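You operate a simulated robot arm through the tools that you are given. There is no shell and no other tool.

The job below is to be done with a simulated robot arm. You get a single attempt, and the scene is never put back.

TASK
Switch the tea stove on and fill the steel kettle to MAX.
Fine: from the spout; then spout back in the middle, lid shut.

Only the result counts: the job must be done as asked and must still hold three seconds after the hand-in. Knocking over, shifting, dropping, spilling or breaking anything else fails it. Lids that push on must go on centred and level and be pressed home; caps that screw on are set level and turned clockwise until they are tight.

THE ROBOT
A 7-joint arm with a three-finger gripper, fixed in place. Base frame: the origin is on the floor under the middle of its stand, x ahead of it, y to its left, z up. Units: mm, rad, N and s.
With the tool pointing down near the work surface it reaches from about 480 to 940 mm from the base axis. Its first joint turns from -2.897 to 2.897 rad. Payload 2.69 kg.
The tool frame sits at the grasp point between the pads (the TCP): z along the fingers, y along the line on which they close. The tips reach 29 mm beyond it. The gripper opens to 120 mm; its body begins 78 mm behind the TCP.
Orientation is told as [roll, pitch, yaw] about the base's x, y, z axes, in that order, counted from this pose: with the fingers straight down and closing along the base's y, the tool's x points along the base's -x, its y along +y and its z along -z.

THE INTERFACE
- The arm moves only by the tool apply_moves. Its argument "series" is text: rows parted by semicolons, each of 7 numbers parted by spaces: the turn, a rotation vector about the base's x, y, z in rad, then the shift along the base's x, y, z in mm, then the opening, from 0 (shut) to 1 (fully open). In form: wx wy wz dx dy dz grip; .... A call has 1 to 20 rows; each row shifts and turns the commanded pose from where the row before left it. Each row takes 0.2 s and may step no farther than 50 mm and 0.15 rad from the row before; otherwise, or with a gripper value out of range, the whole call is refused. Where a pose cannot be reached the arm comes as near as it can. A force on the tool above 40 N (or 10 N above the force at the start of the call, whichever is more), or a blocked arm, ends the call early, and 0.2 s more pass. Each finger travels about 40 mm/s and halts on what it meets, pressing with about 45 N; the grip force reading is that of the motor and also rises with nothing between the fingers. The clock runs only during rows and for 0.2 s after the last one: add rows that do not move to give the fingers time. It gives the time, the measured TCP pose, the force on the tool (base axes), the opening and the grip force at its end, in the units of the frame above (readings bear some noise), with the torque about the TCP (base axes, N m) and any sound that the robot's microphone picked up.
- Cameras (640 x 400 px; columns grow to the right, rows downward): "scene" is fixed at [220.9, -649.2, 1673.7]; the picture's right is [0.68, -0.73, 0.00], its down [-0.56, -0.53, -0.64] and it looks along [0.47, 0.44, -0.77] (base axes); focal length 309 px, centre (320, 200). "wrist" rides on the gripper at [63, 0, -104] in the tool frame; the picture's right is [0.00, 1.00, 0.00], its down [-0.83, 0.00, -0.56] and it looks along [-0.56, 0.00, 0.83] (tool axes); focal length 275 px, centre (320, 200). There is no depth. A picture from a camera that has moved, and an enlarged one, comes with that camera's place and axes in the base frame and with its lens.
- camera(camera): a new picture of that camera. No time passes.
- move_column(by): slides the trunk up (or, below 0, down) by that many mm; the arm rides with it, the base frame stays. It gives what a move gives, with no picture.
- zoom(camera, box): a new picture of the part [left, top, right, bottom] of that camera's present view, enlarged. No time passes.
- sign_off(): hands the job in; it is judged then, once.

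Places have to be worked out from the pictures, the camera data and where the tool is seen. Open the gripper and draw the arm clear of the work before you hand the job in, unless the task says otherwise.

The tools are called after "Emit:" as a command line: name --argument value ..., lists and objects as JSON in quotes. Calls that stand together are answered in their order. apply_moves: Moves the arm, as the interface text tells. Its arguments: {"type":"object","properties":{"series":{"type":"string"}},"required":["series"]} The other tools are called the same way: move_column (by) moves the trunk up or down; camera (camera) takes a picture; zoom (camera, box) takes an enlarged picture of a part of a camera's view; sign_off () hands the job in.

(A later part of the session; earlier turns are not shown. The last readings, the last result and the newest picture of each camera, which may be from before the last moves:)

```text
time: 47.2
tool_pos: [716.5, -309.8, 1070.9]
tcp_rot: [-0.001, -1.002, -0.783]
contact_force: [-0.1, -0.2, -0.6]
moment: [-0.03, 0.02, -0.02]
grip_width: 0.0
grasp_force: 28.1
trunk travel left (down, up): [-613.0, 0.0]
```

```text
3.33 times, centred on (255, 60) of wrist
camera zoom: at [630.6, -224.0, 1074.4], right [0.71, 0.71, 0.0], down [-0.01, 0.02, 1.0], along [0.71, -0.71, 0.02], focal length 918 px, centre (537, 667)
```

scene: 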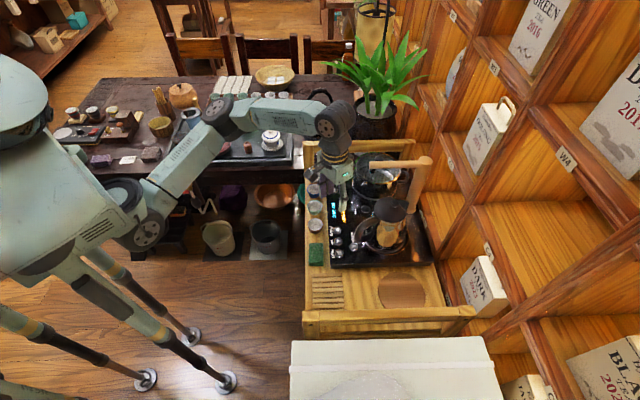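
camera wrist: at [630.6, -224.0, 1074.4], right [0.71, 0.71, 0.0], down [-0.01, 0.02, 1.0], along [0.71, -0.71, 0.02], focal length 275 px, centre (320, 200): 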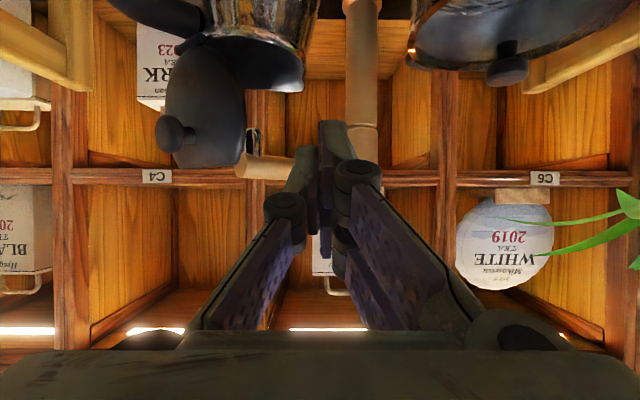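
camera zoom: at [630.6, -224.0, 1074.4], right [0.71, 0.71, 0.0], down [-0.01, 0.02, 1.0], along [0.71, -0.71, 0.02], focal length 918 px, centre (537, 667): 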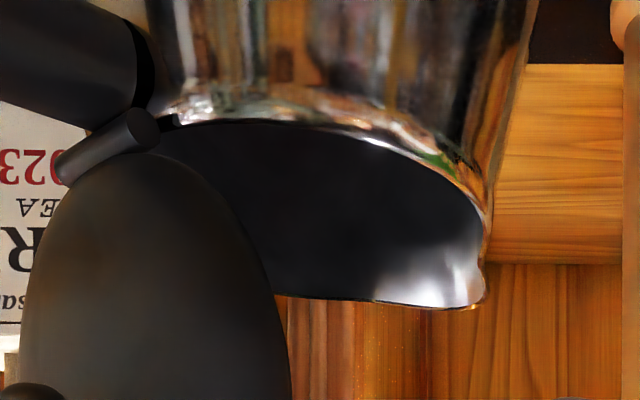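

There is a dark ring mark inside the wall, with the floor/water lower down. Now I go to the FILL button: move along the front, straighten the tool, and apply the same small lean as used for POWER.

Emit:
apply_moves --series "0 0 0 18.3 41.7 -15 0;0 0 0 18.3 41.7 -15 0;0 0 0 18.3 41.7 -15 0;0 0 0 18.3 41.7 -15 0;0.0926 0.0929 0 0 0 -8 0;0.0926 0.0929 0 0 0 -8 0;0.0926 0.0929 0 0 0 -8 0;0.0926 0.0929 0 0 0 -8 0;0.0926 0.0929 0 0 0 -8 0;0.0926 0.0929 0 0 0 -8 0;0.0926 0.0929 0 0 0 -8 0;0.0587 0.0589 0 0 0 0 0;0.0897 -0.0895 0 0 0 0 0;0.0897 -0.0895 0 0 0 0 0;0.0897 -0.0895 0 0 0 0 0;0 0 0 0 0 0 0"

Emit:
camera --camera "wrist"

Emit:
zoom --camera "scene" --box '[290, 120, 430, 250]'

```text
time: 50.6
tool_pos: [791.0, -143.3, 953.7]
tcp_rot: [0.381, -0.001, -0.785]
contact_force: [-0.1, -0.7, -0.2]
moment: [-0.02, -0.02, 0.01]
grip_width: 0.1
grasp_force: 29.0
trunk travel left (down, up): [-613.0, 0.0]
```

```text
taken
camera wrist: at [718.9, -126.1, 1051.4], right [0.65, 0.66, 0.37], down [0.45, -0.73, 0.52], along [0.61, -0.17, -0.77], focal length 275 px, centre (320, 200)
```

wrist: 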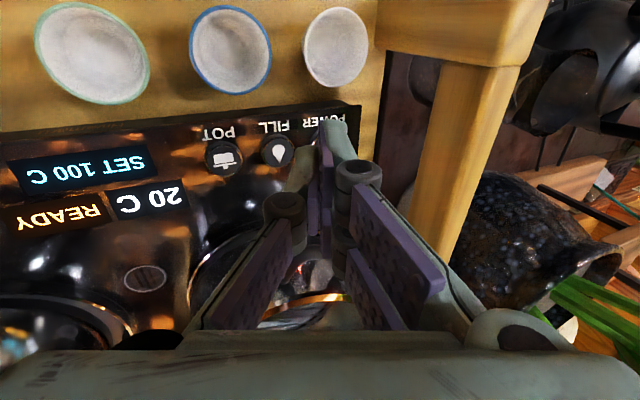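

```text
3.08 times, centred on (360, 185) of scene
camera zoom: at [220.9, -649.2, 1673.7], right [0.68, -0.73, 0.0], down [-0.56, -0.53, -0.64], along [0.47, 0.44, -0.77], focal length 951 px, centre (197, 246)
```

zoom: 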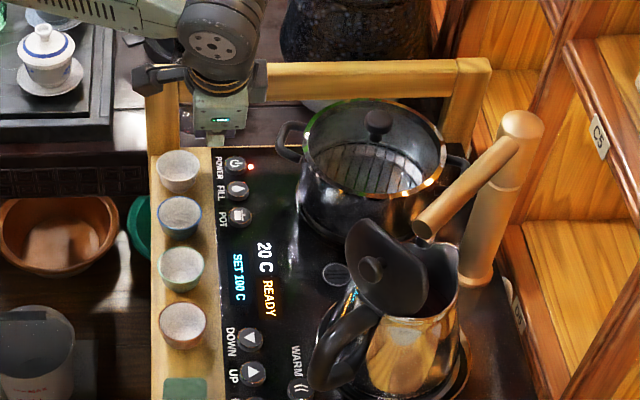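

FILL is confirmed at about (818,-159). I move over it and descend to about 25 mm above.

Emit:
apply_moves --series "0 0 0 9 -9 -15 0;0 0 0 8.5 -9 -20 0;0 0 0 0 0 -20 0;0 0 0 0 0 0 0"

Emit:
zoom --camera "wrist" --box '[200, 60, 400, 180]'

```text
time: 51.6
tool_pos: [808.3, -160.4, 898.6]
tcp_rot: [0.38, 0.0, -0.784]
contact_force: [0.2, -0.2, -0.7]
moment: [0.01, -0.01, -0.02]
grip_width: 0.1
grasp_force: 29.2
trunk travel left (down, up): [-613.0, 0.0]
```

```text
3.20 times, centred on (300, 120) of wrist
camera zoom: at [736.3, -143.7, 996.6], right [0.65, 0.66, 0.37], down [0.45, -0.73, 0.52], along [0.61, -0.17, -0.77], focal length 881 px, centre (384, 456)
```

zoom: 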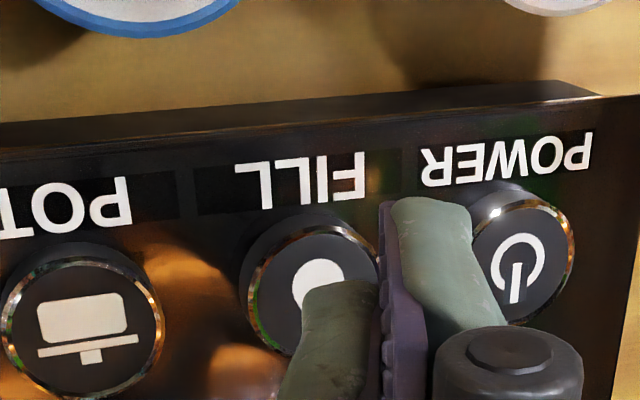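

The thumb lines up with FILL just as it did with POWER. I descend to just above and then press in 1 mm steps until a click.

Emit:
apply_moves --series "0 0 0 0 -0.5 -8 0;0 0 0 0 0 -7 0;0 0 0 0 0 -4 0;0 0 0 0 0 -2 0;0 0 0 0 0 0 0"

Emit:
zoom --camera "wrist" --box '[200, 60, 400, 180]'

```text
time: 52.8
tool_pos: [808.5, -162.3, 878.3]
tcp_rot: [0.379, 0.0, -0.785]
contact_force: [-0.3, -0.5, 0.3]
moment: [0.0, 0.0, -0.01]
grip_width: 0.0
grasp_force: 28.9
trunk travel left (down, up): [-613.0, 0.0]
```

```text
3.20 times, centred on (300, 120) of wrist
camera zoom: at [736.7, -144.4, 975.4], right [0.65, 0.66, 0.37], down [0.45, -0.73, 0.52], along [0.61, -0.17, -0.77], focal length 881 px, centre (384, 456)
```

zoom: 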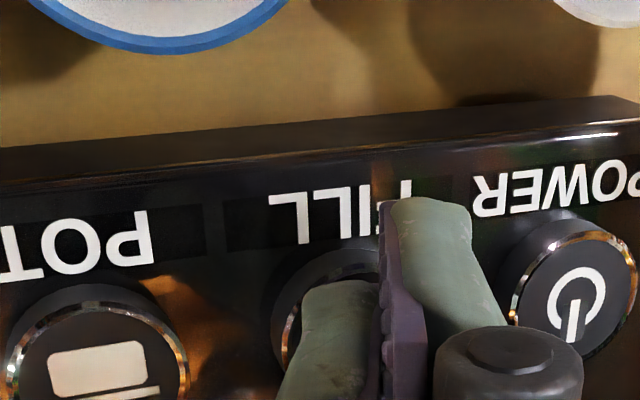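

About 2 mm above the click height now. Pressing on.

Emit:
apply_moves --series "0 0 0 0 0 -1.5 0;0 0 0 0 0 -1 0"

Emit:
zoom --camera "scene" --box '[320, 140, 430, 230]'

```text
time: 53.4
tool_pos: [808.9, -161.6, 875.0]
tcp_rot: [0.379, 0.0, -0.784]
contact_force: [-0.3, -0.6, 0.7]
moment: [0.01, 0.01, -0.03]
grip_width: 0.0
grasp_force: 28.1
trunk travel left (down, up): [-613.0, 0.0]
```

```text
4.44 times, centred on (375, 185) of scene
camera zoom: at [220.9, -649.2, 1673.7], right [0.68, -0.73, 0.0], down [-0.56, -0.53, -0.64], along [0.47, 0.44, -0.77], focal length 1374 px, centre (76, 267)
```

zoom: 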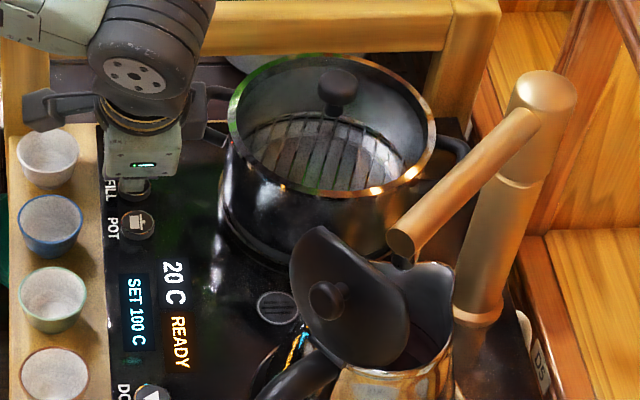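

No click yet. One more small step down.

Emit:
apply_moves --series "0 0 0 0 0 -1 0"

Emit:
zoom --camera "scene" --box '[376, 188, 414, 222]'

```text
time: 53.8
tool_pos: [808.9, -162.7, 874.4]
tcp_rot: [0.38, -0.002, -0.783]
contact_force: [0.5, 0.5, -0.5]
moment: [0.0, -0.01, 0.0]
grip_width: 0.0
grasp_force: 28.7
trunk travel left (down, up): [-613.0, 0.0]
heard: click
```

```text
11.76 times, centred on (395, 205) of scene
camera zoom: at [220.9, -649.2, 1673.7], right [0.68, -0.73, 0.0], down [-0.56, -0.53, -0.64], along [0.47, 0.44, -0.77], focal length 3636 px, centre (-562, 141)
```

zoom: 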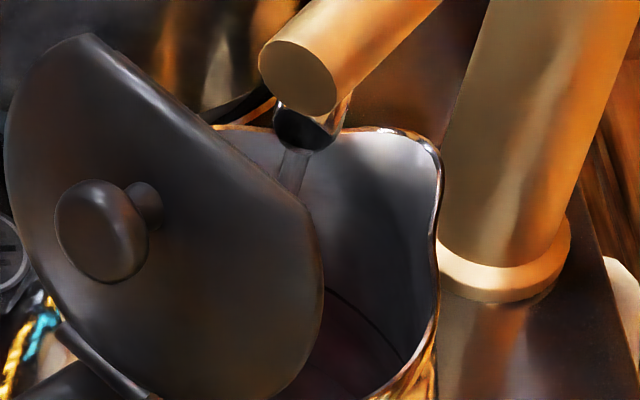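

Click heard and a water stream is falling from the nozzle into the kettle. I check the display and lift the thumb 3 mm to see whether the flow continues on its own.

Emit:
apply_moves --series "0 0 0 0 0 4 0"

Emit:
zoom --camera "scene" --box '[376, 188, 414, 222]'

Emit:
zoom --camera "scene" --box '[320, 140, 430, 230]'

Emit:
zoom --camera "wrist" --box '[0, 60, 400, 310]'

```text
time: 54.2
tool_pos: [808.9, -162.7, 878.0]
tcp_rot: [0.378, 0.0, -0.783]
contact_force: [0.0, 0.1, 0.0]
moment: [0.0, -0.02, 0.01]
grip_width: 0.0
grasp_force: 28.9
trunk travel left (down, up): [-613.0, 0.0]
```

```text
11.76 times, centred on (395, 205) of scene
camera zoom: at [220.9, -649.2, 1673.7], right [0.68, -0.73, 0.0], down [-0.56, -0.53, -0.64], along [0.47, 0.44, -0.77], focal length 3636 px, centre (-562, 141)
```

zoom: 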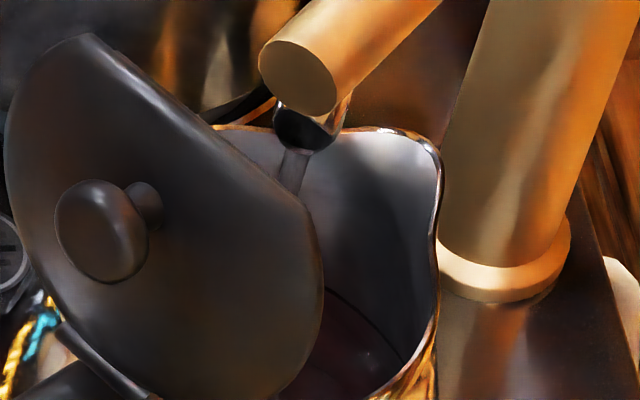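

```text
4.44 times, centred on (375, 185) of scene
camera zoom: at [220.9, -649.2, 1673.7], right [0.68, -0.73, 0.0], down [-0.56, -0.53, -0.64], along [0.47, 0.44, -0.77], focal length 1374 px, centre (76, 267)
```

zoom: 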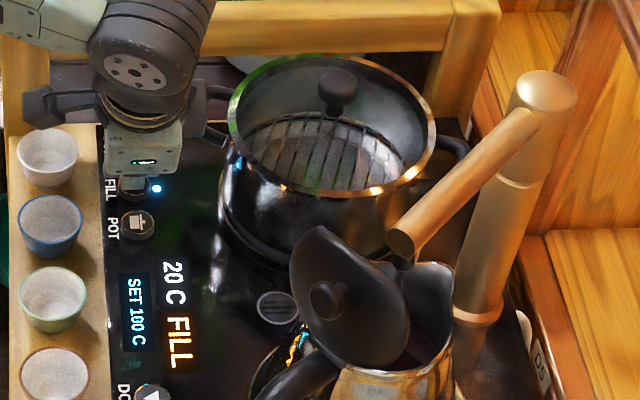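

```text
1.60 times, centred on (200, 185) of wrist
camera zoom: at [736.4, -144.8, 976.0], right [0.65, 0.66, 0.37], down [0.45, -0.73, 0.52], along [0.61, -0.17, -0.77], focal length 440 px, centre (512, 224)
```

zoom: 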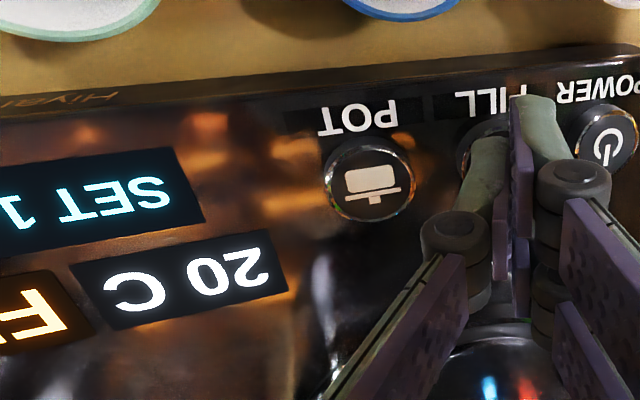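

The display shows FILL and flow continues on its own, so FILL is a toggle (blue LED). The thumb stays 4 mm above the button while I watch the level.

Emit:
apply_moves --series "0 0 0 0 0 0 0;0 0 0 0 0 0 0;0 0 0 0 0 0 0"

Emit:
zoom --camera "scene" --box '[394, 204, 410, 216]'

```text
time: 55.0
tool_pos: [807.8, -162.4, 878.5]
tcp_rot: [0.379, -0.002, -0.784]
contact_force: [0.0, 0.5, 0.0]
moment: [0.01, -0.03, 0.01]
grip_width: 0.2
grasp_force: 29.0
trunk travel left (down, up): [-613.0, 0.0]
```

```text
16.00 times, centred on (402, 210) of scene
camera zoom: at [220.9, -649.2, 1673.7], right [0.68, -0.73, 0.0], down [-0.56, -0.53, -0.64], along [0.47, 0.44, -0.77], focal length 4945 px, centre (-992, 40)
```

zoom: 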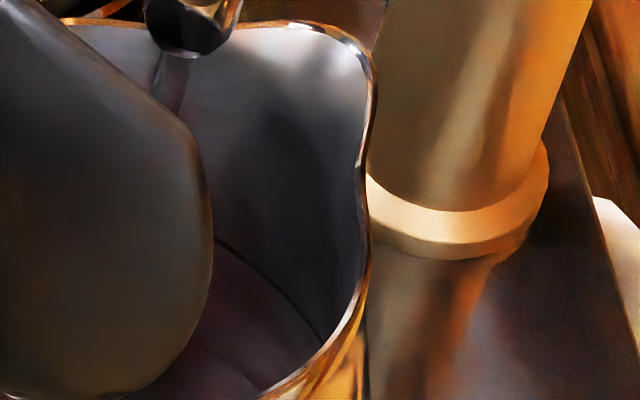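

Water flows in. I hold another second and compare the lower arc with the dark ring.

Emit:
apply_moves --series "0 0 0 0 0 0 0;0 0 0 0 0 0 0;0 0 0 0 0 0 0;0 0 0 0 0 0 0"

Emit:
zoom --camera "scene" --box '[394, 208, 408, 218]'

```text
time: 56.0
tool_pos: [808.2, -162.3, 878.8]
tcp_rot: [0.379, 0.0, -0.785]
contact_force: [0.3, 0.5, 0.6]
moment: [0.02, 0.02, -0.02]
grip_width: 0.3
grasp_force: 28.6
trunk travel left (down, up): [-613.0, 0.0]
```

```text
16.00 times, centred on (401, 213) of scene
camera zoom: at [220.9, -649.2, 1673.7], right [0.68, -0.73, 0.0], down [-0.56, -0.53, -0.64], along [0.47, 0.44, -0.77], focal length 4945 px, centre (-976, -8)
```

zoom: 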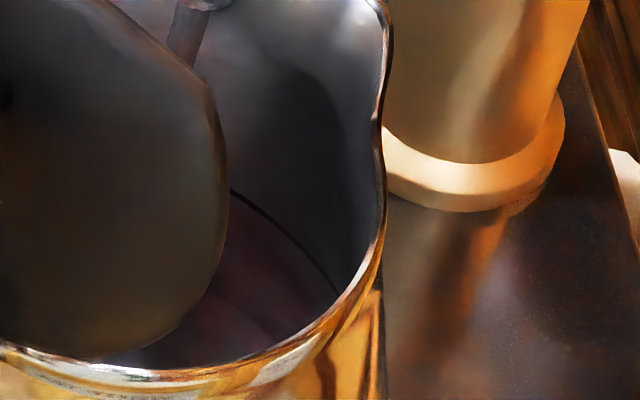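

The change is slow. I hold two more seconds and compare the same view.

Emit:
apply_moves --series "0 0 0 0 0 0 0;0 0 0 0 0 0 0;0 0 0 0 0 0 0;0 0 0 0 0 0 0;0 0 0 0 0 0 0;0 0 0 0 0 0 0;0 0 0 0 0 0 0;0 0 0 0 0 0 0"

Emit:
zoom --camera "scene" --box '[394, 208, 408, 218]'

Emit:
zoom --camera "scene" --box '[320, 140, 430, 230]'

```text
time: 57.8
tool_pos: [807.2, -162.0, 878.6]
tcp_rot: [0.379, 0.0, -0.785]
contact_force: [-0.2, -0.6, 0.3]
moment: [0.0, -0.02, -0.03]
grip_width: 0.0
grasp_force: 28.8
trunk travel left (down, up): [-613.0, 0.0]
```

```text
16.00 times, centred on (401, 213) of scene
camera zoom: at [220.9, -649.2, 1673.7], right [0.68, -0.73, 0.0], down [-0.56, -0.53, -0.64], along [0.47, 0.44, -0.77], focal length 4945 px, centre (-976, -8)
```

zoom: 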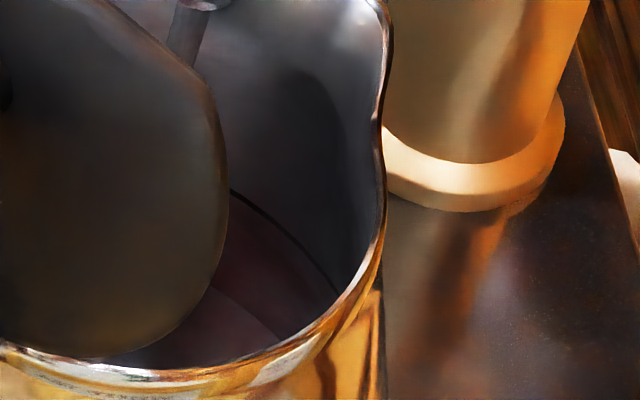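

```text
4.44 times, centred on (375, 185) of scene
camera zoom: at [220.9, -649.2, 1673.7], right [0.68, -0.73, 0.0], down [-0.56, -0.53, -0.64], along [0.47, 0.44, -0.77], focal length 1374 px, centre (76, 267)
```

zoom: 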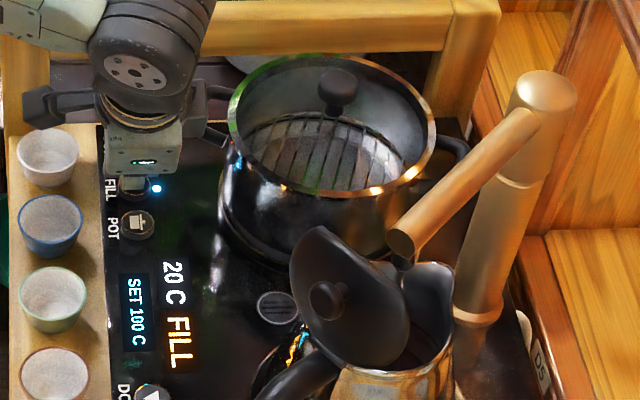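

The water edge rises at about 1 mm/s and is about 30 mm below the dark ring, so there is time. I rise and turn the wrist camera to look into the kettle past the lid, to verify the mark.

Emit:
apply_moves --series "0 0 0 0 0 40 0;0 0 0 -5 0 40 0;-0.0897 0.0895 0 -15 -10 40 0;-0.0897 0.0895 0 -15 -15 40 0;-0.0897 0.0895 0 -15 -20 40 0;0 0 -0.136 -5 -7 0 0;0 0 -0.136 -5 -7 0 0;0 0 -0.136 -5 -7 0 0;0 0 -0.136 -5 -7 0 0;-0.1343 -0.0143 -0.136 -5 -7 0 0;-0.1343 -0.0143 0 0 0 0 0"

Emit:
camera --camera "wrist"

Emit:
zoom --camera "scene" --box '[394, 208, 408, 218]'

```text
refused: row 10 steps farther than a row can; nothing moved
```

```text
taken
camera wrist: at [736.5, -144.8, 975.9], right [0.65, 0.66, 0.37], down [0.45, -0.73, 0.52], along [0.61, -0.17, -0.77], focal length 275 px, centre (320, 200)
```

wrist: 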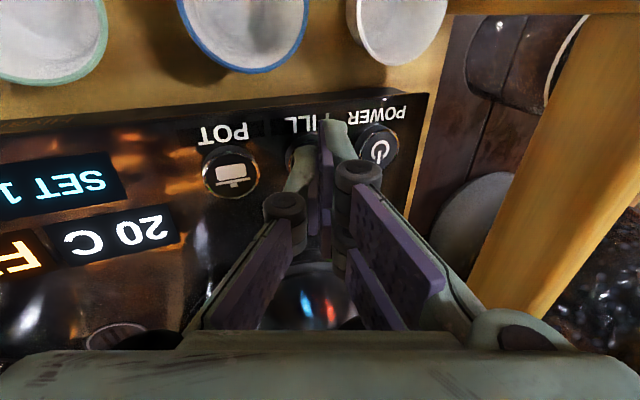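

```text
16.00 times, centred on (401, 213) of scene
camera zoom: at [220.9, -649.2, 1673.7], right [0.68, -0.73, 0.0], down [-0.56, -0.53, -0.64], along [0.47, 0.44, -0.77], focal length 4945 px, centre (-976, -8)
```

zoom: 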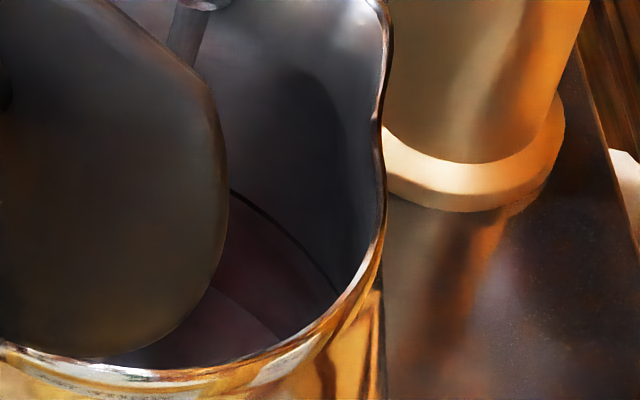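

The call was refused because one row combined too much turn; nothing moved. I repeat it with the turns split.

Emit:
apply_moves --series "0 0 0 0 0 40 0;0 0 0 -5 0 40 0;-0.0897 0.0895 0 -15 -10 40 0;-0.0897 0.0895 0 -15 -15 40 0;-0.0897 0.0895 0 -15 -20 40 0;0 0 -0.136 -5 -7 0 0;0 0 -0.136 -5 -7 0 0;0 0 -0.136 -5 -7 0 0;0 0 -0.136 -5 -7 0 0;0 0 -0.136 -5 -7 0 0;-0.1343 -0.0143 0 0 0 0 0;-0.1343 -0.0143 0 0 0 0 0"

Emit:
camera --camera "wrist"

Emit:
zoom --camera "scene" --box '[394, 208, 408, 218]'

```text
time: 60.4
tool_pos: [753.8, -213.3, 1079.0]
tcp_rot: [-0.144, -0.233, -0.902]
contact_force: [0.0, 0.4, -0.7]
moment: [0.01, 0.03, 0.0]
grip_width: 0.2
grasp_force: 28.7
out of reach, approached as far as the arm can: row 7, 8, 9, 10
trunk travel left (down, up): [-613.0, 0.0]
```

```text
taken
camera wrist: at [712.7, -137.3, 1166.0], right [0.79, 0.59, -0.14], down [0.49, -0.48, 0.73], along [0.36, -0.65, -0.67], focal length 275 px, centre (320, 200)
```

wrist: 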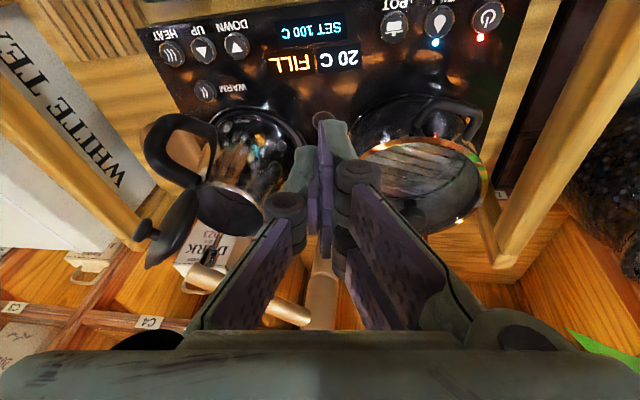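

```text
16.00 times, centred on (401, 213) of scene
camera zoom: at [220.9, -649.2, 1673.7], right [0.68, -0.73, 0.0], down [-0.56, -0.53, -0.64], along [0.47, 0.44, -0.77], focal length 4945 px, centre (-976, -8)
```

zoom: 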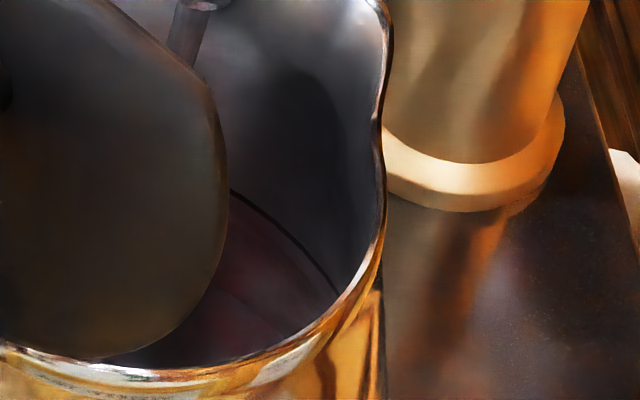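

The arm's yaw is limited, but the kettle mouth is visible beside the fingers. I zoom into it.

Emit:
zoom --camera "wrist" --box '[185, 165, 285, 245]'

Emit:
zoom --camera "wrist" --box '[205, 180, 260, 220]'

```text
5.00 times, centred on (235, 205) of wrist
camera zoom: at [712.7, -137.3, 1166.0], right [0.79, 0.59, -0.14], down [0.49, -0.48, 0.73], along [0.36, -0.65, -0.67], focal length 1376 px, centre (745, 175)
```

zoom: 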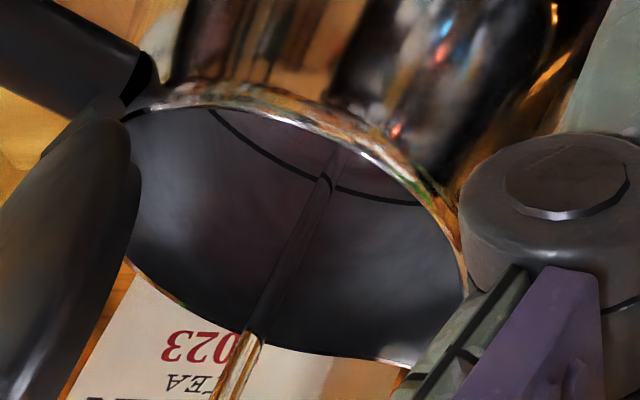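

```text
10.00 times, centred on (232, 200) of wrist
camera zoom: at [712.7, -137.3, 1166.0], right [0.79, 0.59, -0.14], down [0.49, -0.48, 0.73], along [0.36, -0.65, -0.67], focal length 2753 px, centre (1195, 200)
```

zoom: 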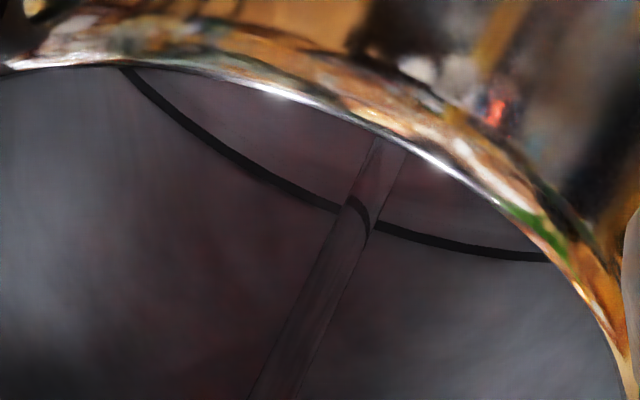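

Only one dark ring exists inside the kettle: that is the MAX line, and the water is still below it. I go back to hover the thumb over FILL.

Emit:
apply_moves --series "0 0 0.117 10 10 -10 0;0.0824 0.0824 0 10 10 -20 0;0.0824 0.0824 0 10 10 -20 0;0.0926 -0.0926 0 10 10 -30 0;0.0926 -0.0926 0 7 6 -30 0;0.0926 -0.0926 0 7 5 -30 0;0.0926 -0.0926 0 0.4 0 -30 0;0 0 0 0 0 0 0"

Emit:
zoom --camera "wrist" --box '[200, 60, 400, 180]'

Emit:
zoom --camera "scene" --box '[394, 208, 408, 218]'

```text
time: 62.2
tool_pos: [808.8, -163.9, 909.2]
tcp_rot: [0.381, 0.003, -0.786]
contact_force: [0.2, -0.6, 0.7]
moment: [0.0, 0.03, 0.0]
grip_width: 0.0
grasp_force: 29.1
trunk travel left (down, up): [-613.0, 0.0]
```

```text
3.20 times, centred on (300, 120) of wrist
camera zoom: at [736.4, -145.5, 1007.4], right [0.65, 0.66, 0.37], down [0.45, -0.73, 0.52], along [0.61, -0.17, -0.77], focal length 881 px, centre (384, 456)
```

zoom: 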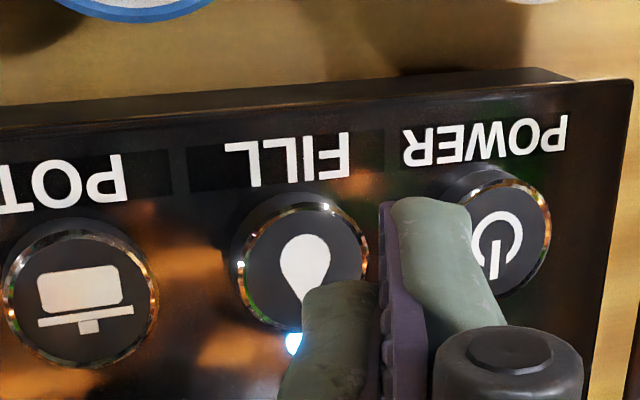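

```text
16.00 times, centred on (401, 213) of scene
camera zoom: at [220.9, -649.2, 1673.7], right [0.68, -0.73, 0.0], down [-0.56, -0.53, -0.64], along [0.47, 0.44, -0.77], focal length 4945 px, centre (-976, -8)
```

zoom: 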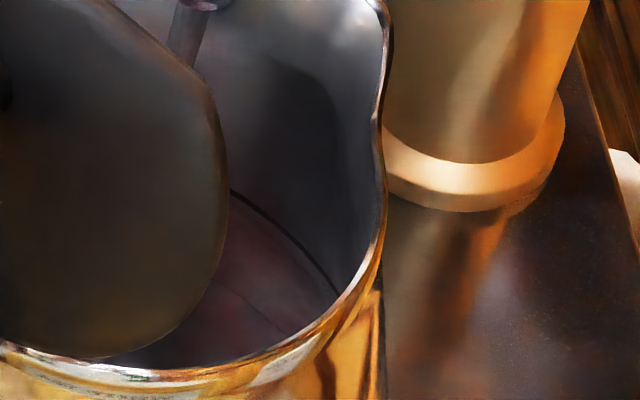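

I descend to hover about 5 mm above the click height of FILL and keep watching.

Emit:
apply_moves --series "0 0 0 0 0.7 -15 0;0 0 0 0 0.5 -10 0;0 0 0 0 0 -5 0;0 0 0 0 0 0 0"

Emit:
zoom --camera "scene" --box '[394, 208, 408, 218]'

```text
time: 63.2
tool_pos: [808.6, -161.5, 880.0]
tcp_rot: [0.379, 0.005, -0.785]
contact_force: [-0.2, -0.7, -0.5]
moment: [0.0, 0.01, 0.01]
grip_width: 0.0
grasp_force: 28.5
trunk travel left (down, up): [-613.0, 0.0]
```

```text
16.00 times, centred on (401, 213) of scene
camera zoom: at [220.9, -649.2, 1673.7], right [0.68, -0.73, 0.0], down [-0.56, -0.53, -0.64], along [0.47, 0.44, -0.77], focal length 4945 px, centre (-976, -8)
```

zoom: 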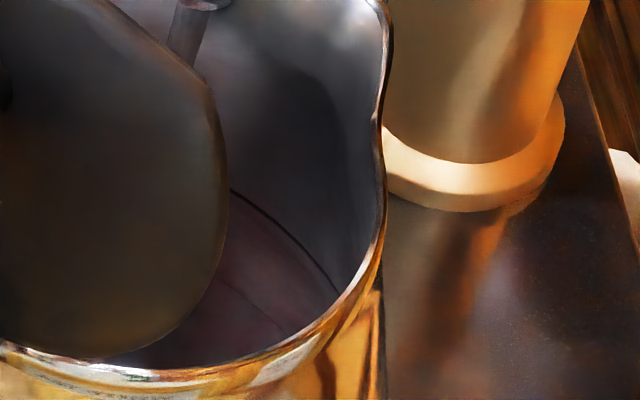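

Hovering at z≈880. I hold 3 s and check the level again.

Emit:
apply_moves --series "0 0 0 0 0 0 0;0 0 0 0 0 0 0;0 0 0 0 0 0 0;0 0 0 0 0 0 0;0 0 0 0 0 0 0;0 0 0 0 0 0 0;0 0 0 0 0 0 0;0 0 0 0 0 0 0;0 0 0 0 0 0 0;0 0 0 0 0 0 0;0 0 0 0 0 0 0;0 0 0 0 0 0 0;0 0 0 0 0 0 0;0 0 0 0 0 0 0"

Emit:
zoom --camera "scene" --box '[394, 208, 408, 218]'

```text
time: 66.2
tool_pos: [808.1, -161.8, 879.9]
tcp_rot: [0.38, 0.003, -0.785]
contact_force: [-0.1, -0.1, 0.8]
moment: [0.02, -0.03, -0.02]
grip_width: 0.0
grasp_force: 28.4
trunk travel left (down, up): [-613.0, 0.0]
```

```text
16.00 times, centred on (401, 213) of scene
camera zoom: at [220.9, -649.2, 1673.7], right [0.68, -0.73, 0.0], down [-0.56, -0.53, -0.64], along [0.47, 0.44, -0.77], focal length 4945 px, centre (-976, -8)
```

zoom: 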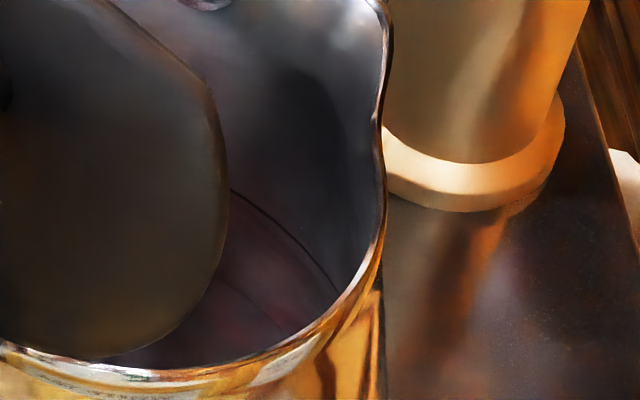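

The stream seems to have vanished. I check the display and the nozzle.

Emit:
zoom --camera "scene" --box '[320, 140, 430, 230]'

Emit:
zoom --camera "scene" --box '[376, 188, 414, 222]'

Emit:
zoom --camera "wrist" --box '[0, 60, 400, 310]'

```text
4.44 times, centred on (375, 185) of scene
camera zoom: at [220.9, -649.2, 1673.7], right [0.68, -0.73, 0.0], down [-0.56, -0.53, -0.64], along [0.47, 0.44, -0.77], focal length 1374 px, centre (76, 267)
```

zoom: 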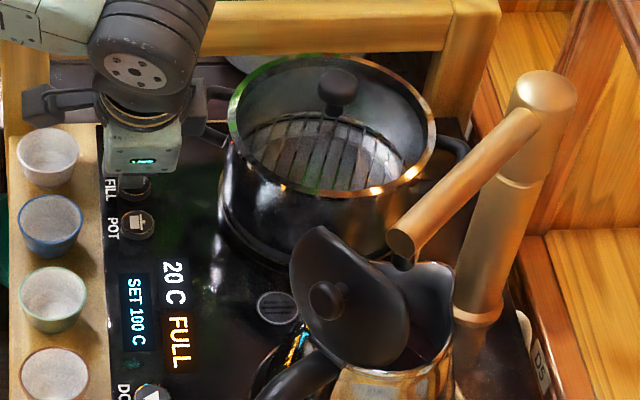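

```text
11.76 times, centred on (395, 205) of scene
camera zoom: at [220.9, -649.2, 1673.7], right [0.68, -0.73, 0.0], down [-0.56, -0.53, -0.64], along [0.47, 0.44, -0.77], focal length 3636 px, centre (-562, 141)
```

zoom: 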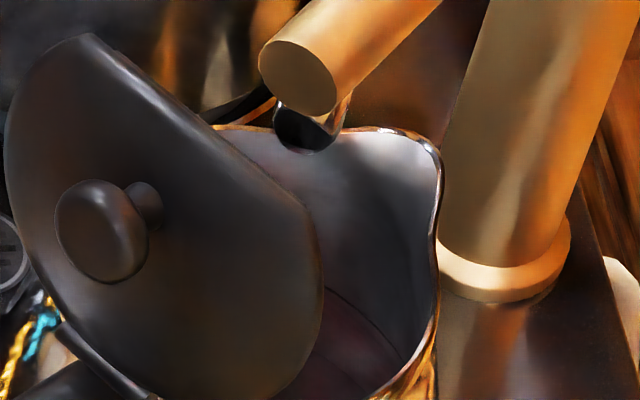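

```text
1.60 times, centred on (200, 185) of wrist
camera zoom: at [736.3, -144.3, 977.0], right [0.65, 0.66, 0.37], down [0.45, -0.73, 0.52], along [0.61, -0.17, -0.77], focal length 440 px, centre (512, 224)
```

zoom: 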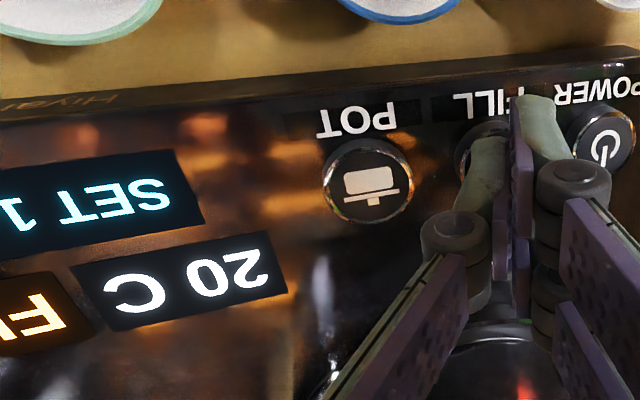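

The display reads FULL and the pump stopped by itself: the kettle is at MAX. Now I leave the panel, and bring the opened gripper round to straddle the spout arm from the front, above the lid.

Emit:
apply_moves --series "0 0 0 0 0 30 0;0 0 0 -14 14 40 0;-0.0897 0.0895 0 -14 14 20 0;-0.0897 0.0895 0 -10 10 10 0;-0.0897 0.0895 0 -10 10 10 0;-0.0926 -0.0929 0 -28.2 -28.3 20 0;-0.0926 -0.0929 0 -28.2 -28.3 20 0;-0.0926 -0.0929 0 -28.2 -28.3 20 0;-0.0926 -0.0929 0 -28.2 -28.3 20 0;-0.0926 -0.0929 0 -28.2 -28.3 20 0;-0.0926 -0.0929 0 -28.2 -28.3 20 0.2;0 0 0 0 0 0 0.4;0 0 0 0 0 0 0.5"

Emit:
camera --camera "wrist"

Emit:
zoom --camera "scene" --box '[394, 204, 410, 216]'

```text
time: 69.0
tool_pos: [591.8, -283.0, 1107.9]
tcp_rot: [0.0, -0.785, -0.787]
contact_force: [-0.3, 0.2, 0.2]
moment: [-0.01, -0.01, 0.0]
grip_width: 51.8
grasp_force: 0.0
trunk travel left (down, up): [-613.0, 0.0]
```

```text
taken
camera wrist: at [508.6, -198.9, 1138.6], right [0.71, 0.71, 0.0], down [0.14, -0.14, 0.98], along [0.69, -0.69, -0.19], focal length 275 px, centre (320, 200)
```

wrist: 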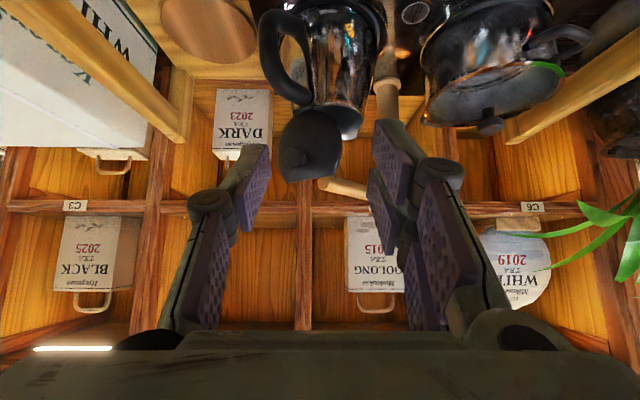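

```text
16.00 times, centred on (402, 210) of scene
camera zoom: at [220.9, -649.2, 1673.7], right [0.68, -0.73, 0.0], down [-0.56, -0.53, -0.64], along [0.47, 0.44, -0.77], focal length 4945 px, centre (-992, 40)
```

zoom: 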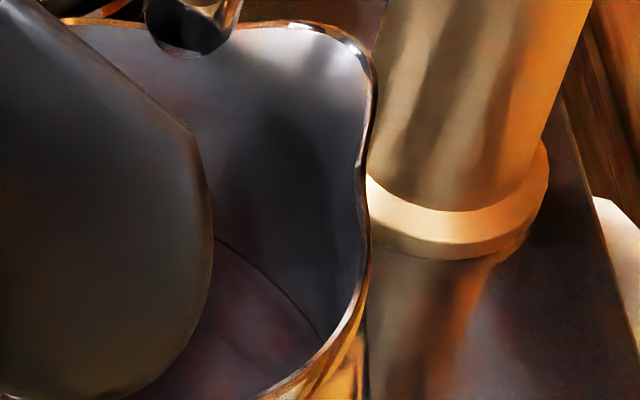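

The ring line now looks thinner, consistent with the surface standing at it. I turn the tool to point along the spout arm (yaw≈0) and move to just in front of its tip, above the lid.

Emit:
apply_moves --series "0 0 0.131 22 -23 1 0.5;0 0 0.131 22 -23 1 0.5;0 0 0.131 22 -23 1 0.5;0 0 0.131 22 -23 1 0.5;0 0 0.131 22 -23 0 0.5;0 0 0.131 22 -23 0 0.5;0 0 0 0 0 0 0.5"

Emit:
camera --camera "wrist"

Emit:
zoom --camera "scene" --box '[330, 150, 430, 250]'

```text
time: 70.6
tool_pos: [721.1, -419.9, 1113.8]
tcp_rot: [0.001, -0.785, 0.002]
contact_force: [-0.3, 0.5, -0.1]
moment: [-0.01, -0.01, 0.02]
grip_width: 59.9
grasp_force: 0.0
trunk travel left (down, up): [-613.0, 0.0]
```

```text
taken
camera wrist: at [604.0, -420.4, 1143.0], right [-0.01, 1.0, 0.0], down [0.2, 0.0, 0.98], along [0.98, 0.01, -0.2], focal length 275 px, centre (320, 200)
```

wrist: 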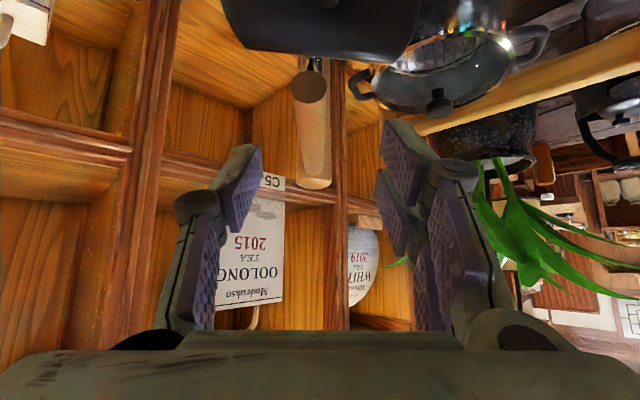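

```text
4.00 times, centred on (380, 200) of scene
camera zoom: at [220.9, -649.2, 1673.7], right [0.68, -0.73, 0.0], down [-0.56, -0.53, -0.64], along [0.47, 0.44, -0.77], focal length 1236 px, centre (80, 200)
```

zoom: 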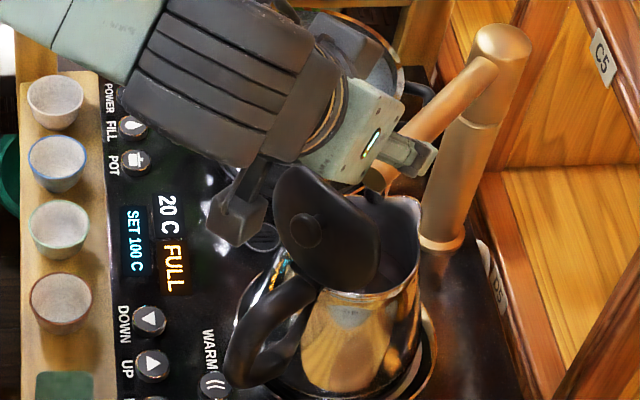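

The arm lies at y≈-424 with its tip at z≈1049, between the open fingers' planes. I advance and lower so the fingers straddle it.

Emit:
apply_moves --series "0 0 0 22 -4.2 -14 0.5;0 0 0 14 0 -20 0.5;0 0 0 0 0 0 0.5"

Emit:
camera --camera "wrist"

Emit:
zoom --camera "scene" --box '[340, 160, 430, 230]'

```text
time: 71.4
tool_pos: [757.6, -424.8, 1078.5]
tcp_rot: [0.0, -0.784, 0.001]
contact_force: [0.2, -0.2, -0.1]
moment: [-0.01, 0.06, 0.02]
grip_width: 60.1
grasp_force: 0.1
trunk travel left (down, up): [-613.0, 0.0]
```

```text
taken
camera wrist: at [640.5, -425.3, 1108.9], right [0.0, 1.0, 0.0], down [0.2, 0.0, 0.98], along [0.98, 0.0, -0.2], focal length 275 px, centre (320, 200)
```

wrist: 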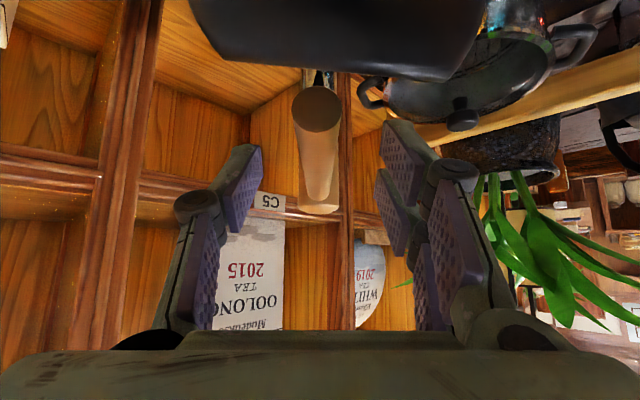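

```text
5.71 times, centred on (385, 195) of scene
camera zoom: at [220.9, -649.2, 1673.7], right [0.68, -0.73, 0.0], down [-0.56, -0.53, -0.64], along [0.47, 0.44, -0.77], focal length 1766 px, centre (-51, 229)
```

zoom: 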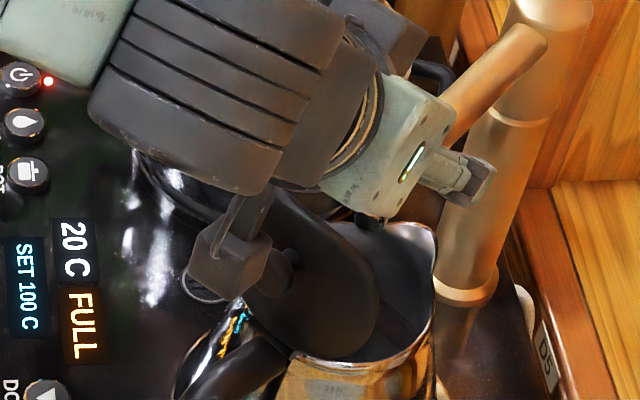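

Well centred. I lower the last 22 mm so the pads flank the arm.

Emit:
apply_moves --series "0 0 0 5 0.3 -11 0.5;0 0 0 4.7 0.3 -11 0.5;0 0 0 0 0 0 0.5"

Emit:
camera --camera "wrist"

Emit:
zoom --camera "scene" --box '[340, 160, 430, 230]'

```text
time: 72.2
tool_pos: [767.8, -423.0, 1056.0]
tcp_rot: [0.0, -0.784, 0.0]
contact_force: [-0.1, -0.2, -0.6]
moment: [0.01, -0.04, 0.0]
grip_width: 60.1
grasp_force: 0.1
trunk travel left (down, up): [-613.0, 0.0]
```

```text
taken
camera wrist: at [649.9, -424.5, 1086.8], right [0.0, 1.0, 0.0], down [0.2, 0.0, 0.98], along [0.98, 0.0, -0.2], focal length 275 px, centre (320, 200)
```

wrist: 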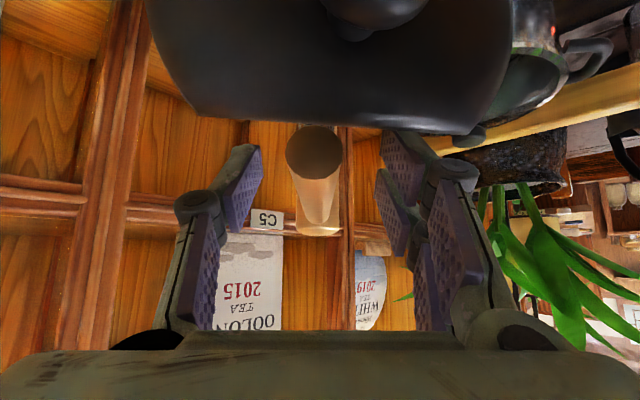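

```text
5.71 times, centred on (385, 195) of scene
camera zoom: at [220.9, -649.2, 1673.7], right [0.68, -0.73, 0.0], down [-0.56, -0.53, -0.64], along [0.47, 0.44, -0.77], focal length 1766 px, centre (-51, 229)
```

zoom: 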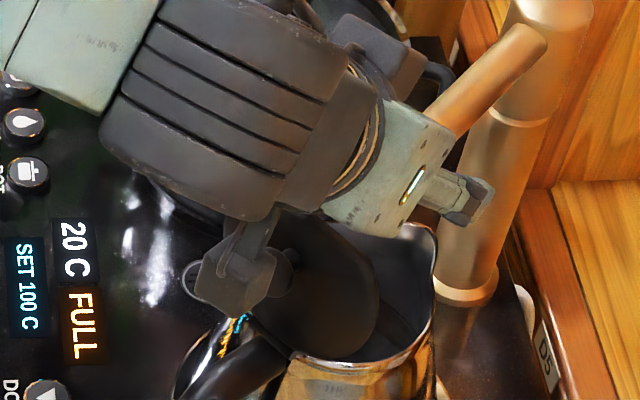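

The fingers straddle the arm. I close to a loose 32 mm cage around it, then sweep it back about the column toward the middle, turning the tool with it.

Emit:
apply_moves --series "0 0 0 0 -1 0 0.4;0 0 0 0 0 0 0.3;0 0 0 0 0 0 0.27;0 0 0 0 0 0 0.27;0 0 -0.1 0.65 13 0 0.27;0 0 -0.1 1.95 12.85 0 0.27;0 0 0 0 0 0 0.27"

Emit:
camera --camera "wrist"

Emit:
zoom --camera "scene" --box '[330, 150, 430, 230]'

```text
time: 73.8
tool_pos: [770.8, -399.4, 1057.6]
tcp_rot: [0.0, -0.783, -0.2]
contact_force: [-0.9, 0.0, 1.0]
moment: [-0.02, -0.05, 0.0]
grip_width: 32.5
grasp_force: 0.0
trunk travel left (down, up): [-613.0, 0.0]
```

```text
taken
camera wrist: at [655.0, -376.0, 1087.1], right [0.2, 0.98, 0.0], down [0.19, -0.04, 0.98], along [0.96, -0.19, -0.2], focal length 275 px, centre (320, 200)
```

wrist: 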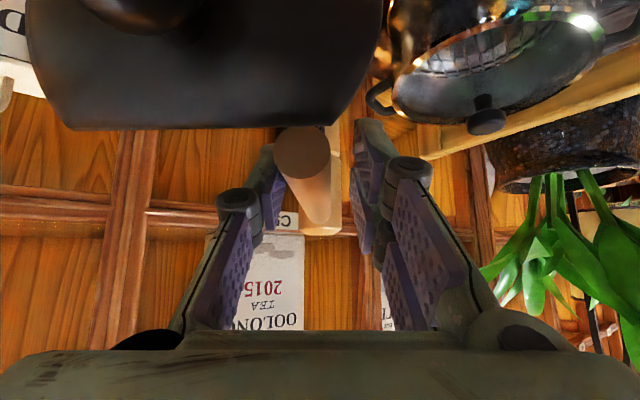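

```text
5.00 times, centred on (380, 190) of scene
camera zoom: at [220.9, -649.2, 1673.7], right [0.68, -0.73, 0.0], down [-0.56, -0.53, -0.64], along [0.47, 0.44, -0.77], focal length 1545 px, centre (20, 250)
```

zoom: 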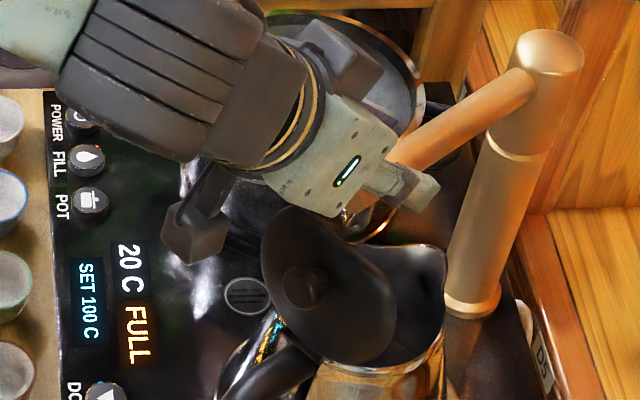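

The arm follows the cage. I continue the sweep to the middle direction (yaw -0.785).

Emit:
apply_moves --series "0 0 -0.1 3.2 12.6 0 0.27;0 0 -0.1 4.5 12.2 0 0.27;0 0 -0.1 5.6 11.7 0 0.27;0 0 -0.1 6.8 11.1 0 0.27;0 0 -0.1 7.9 10.3 0 0.27;0 0 0 0 0 0 0.27"

Emit:
camera --camera "wrist"

Emit:
zoom --camera "scene" --box '[330, 130, 430, 230]'

```text
time: 75.2
tool_pos: [799.4, -340.8, 1056.2]
tcp_rot: [-0.001, -0.786, -0.702]
contact_force: [0.1, -0.6, -0.2]
moment: [-0.01, -0.01, 0.01]
grip_width: 32.5
grasp_force: 0.1
trunk travel left (down, up): [-613.0, 0.0]
```

```text
taken
camera wrist: at [709.0, -265.3, 1086.5], right [0.64, 0.77, 0.0], down [0.15, -0.12, 0.98], along [0.75, -0.63, -0.2], focal length 275 px, centre (320, 200)
```

wrist: 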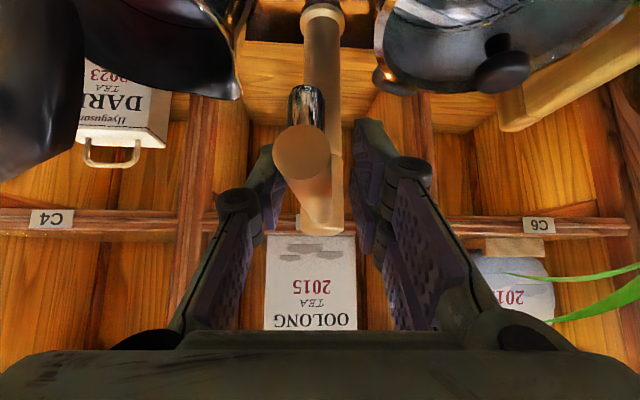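

```text
4.00 times, centred on (380, 180) of scene
camera zoom: at [220.9, -649.2, 1673.7], right [0.68, -0.73, 0.0], down [-0.56, -0.53, -0.64], along [0.47, 0.44, -0.77], focal length 1236 px, centre (80, 280)
```

zoom: 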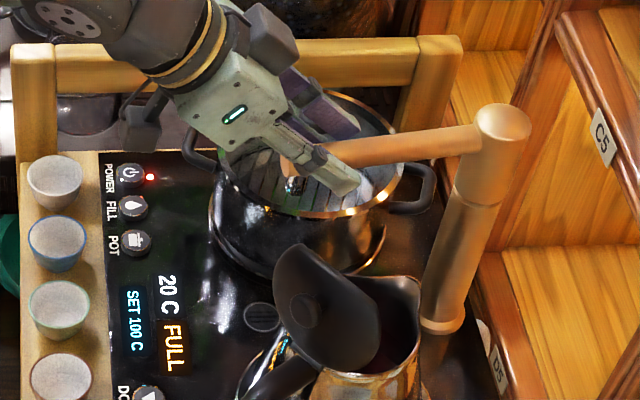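

Almost there. I make the last turn to the middle direction and then close softly so the arm centres in the gripper's mid-plane.

Emit:
apply_moves --series "0 0 -0.09 7.4 9.4 0 0.27;0 0 0 0 0 0 0.24;0 0 0 0 0 0 0.21;0 0 0 0 0 0 0.19;0 0 0 0 0 0 0.19"

Emit:
camera --camera "wrist"

Emit:
zoom --camera "scene" --box '[320, 140, 400, 190]'

```text
time: 76.4
tool_pos: [806.9, -332.6, 1056.7]
tcp_rot: [0.0, -0.784, -0.79]
contact_force: [0.6, 0.7, 1.0]
moment: [0.0, -0.02, 0.04]
grip_width: 22.9
grasp_force: 0.4
trunk travel left (down, up): [-613.0, 0.0]
```

```text
taken
camera wrist: at [723.4, -248.5, 1086.9], right [0.71, 0.71, 0.0], down [0.14, -0.14, 0.98], along [0.69, -0.69, -0.2], focal length 275 px, centre (320, 200)
```

wrist: 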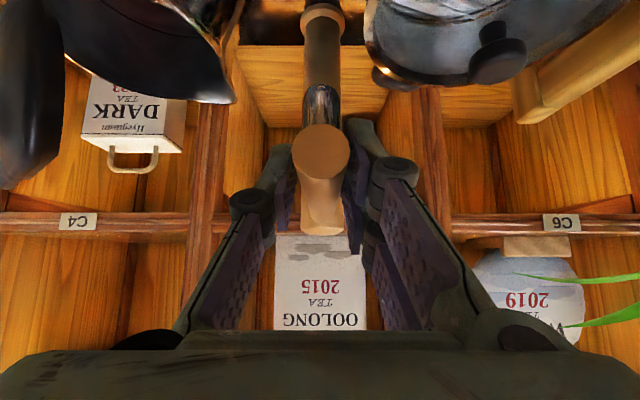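

```text
8.00 times, centred on (360, 165) of scene
camera zoom: at [220.9, -649.2, 1673.7], right [0.68, -0.73, 0.0], down [-0.56, -0.53, -0.64], along [0.47, 0.44, -0.77], focal length 2472 px, centre (0, 480)
```

zoom: 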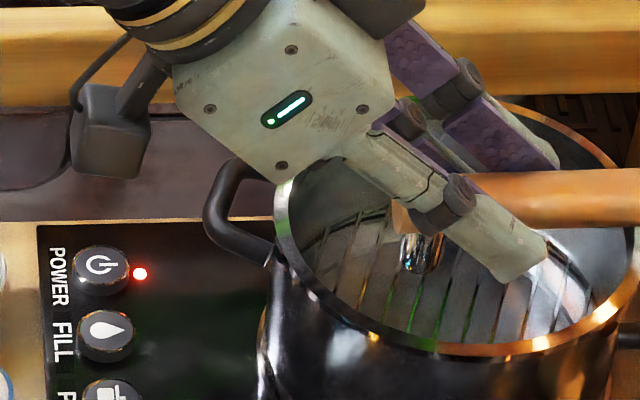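

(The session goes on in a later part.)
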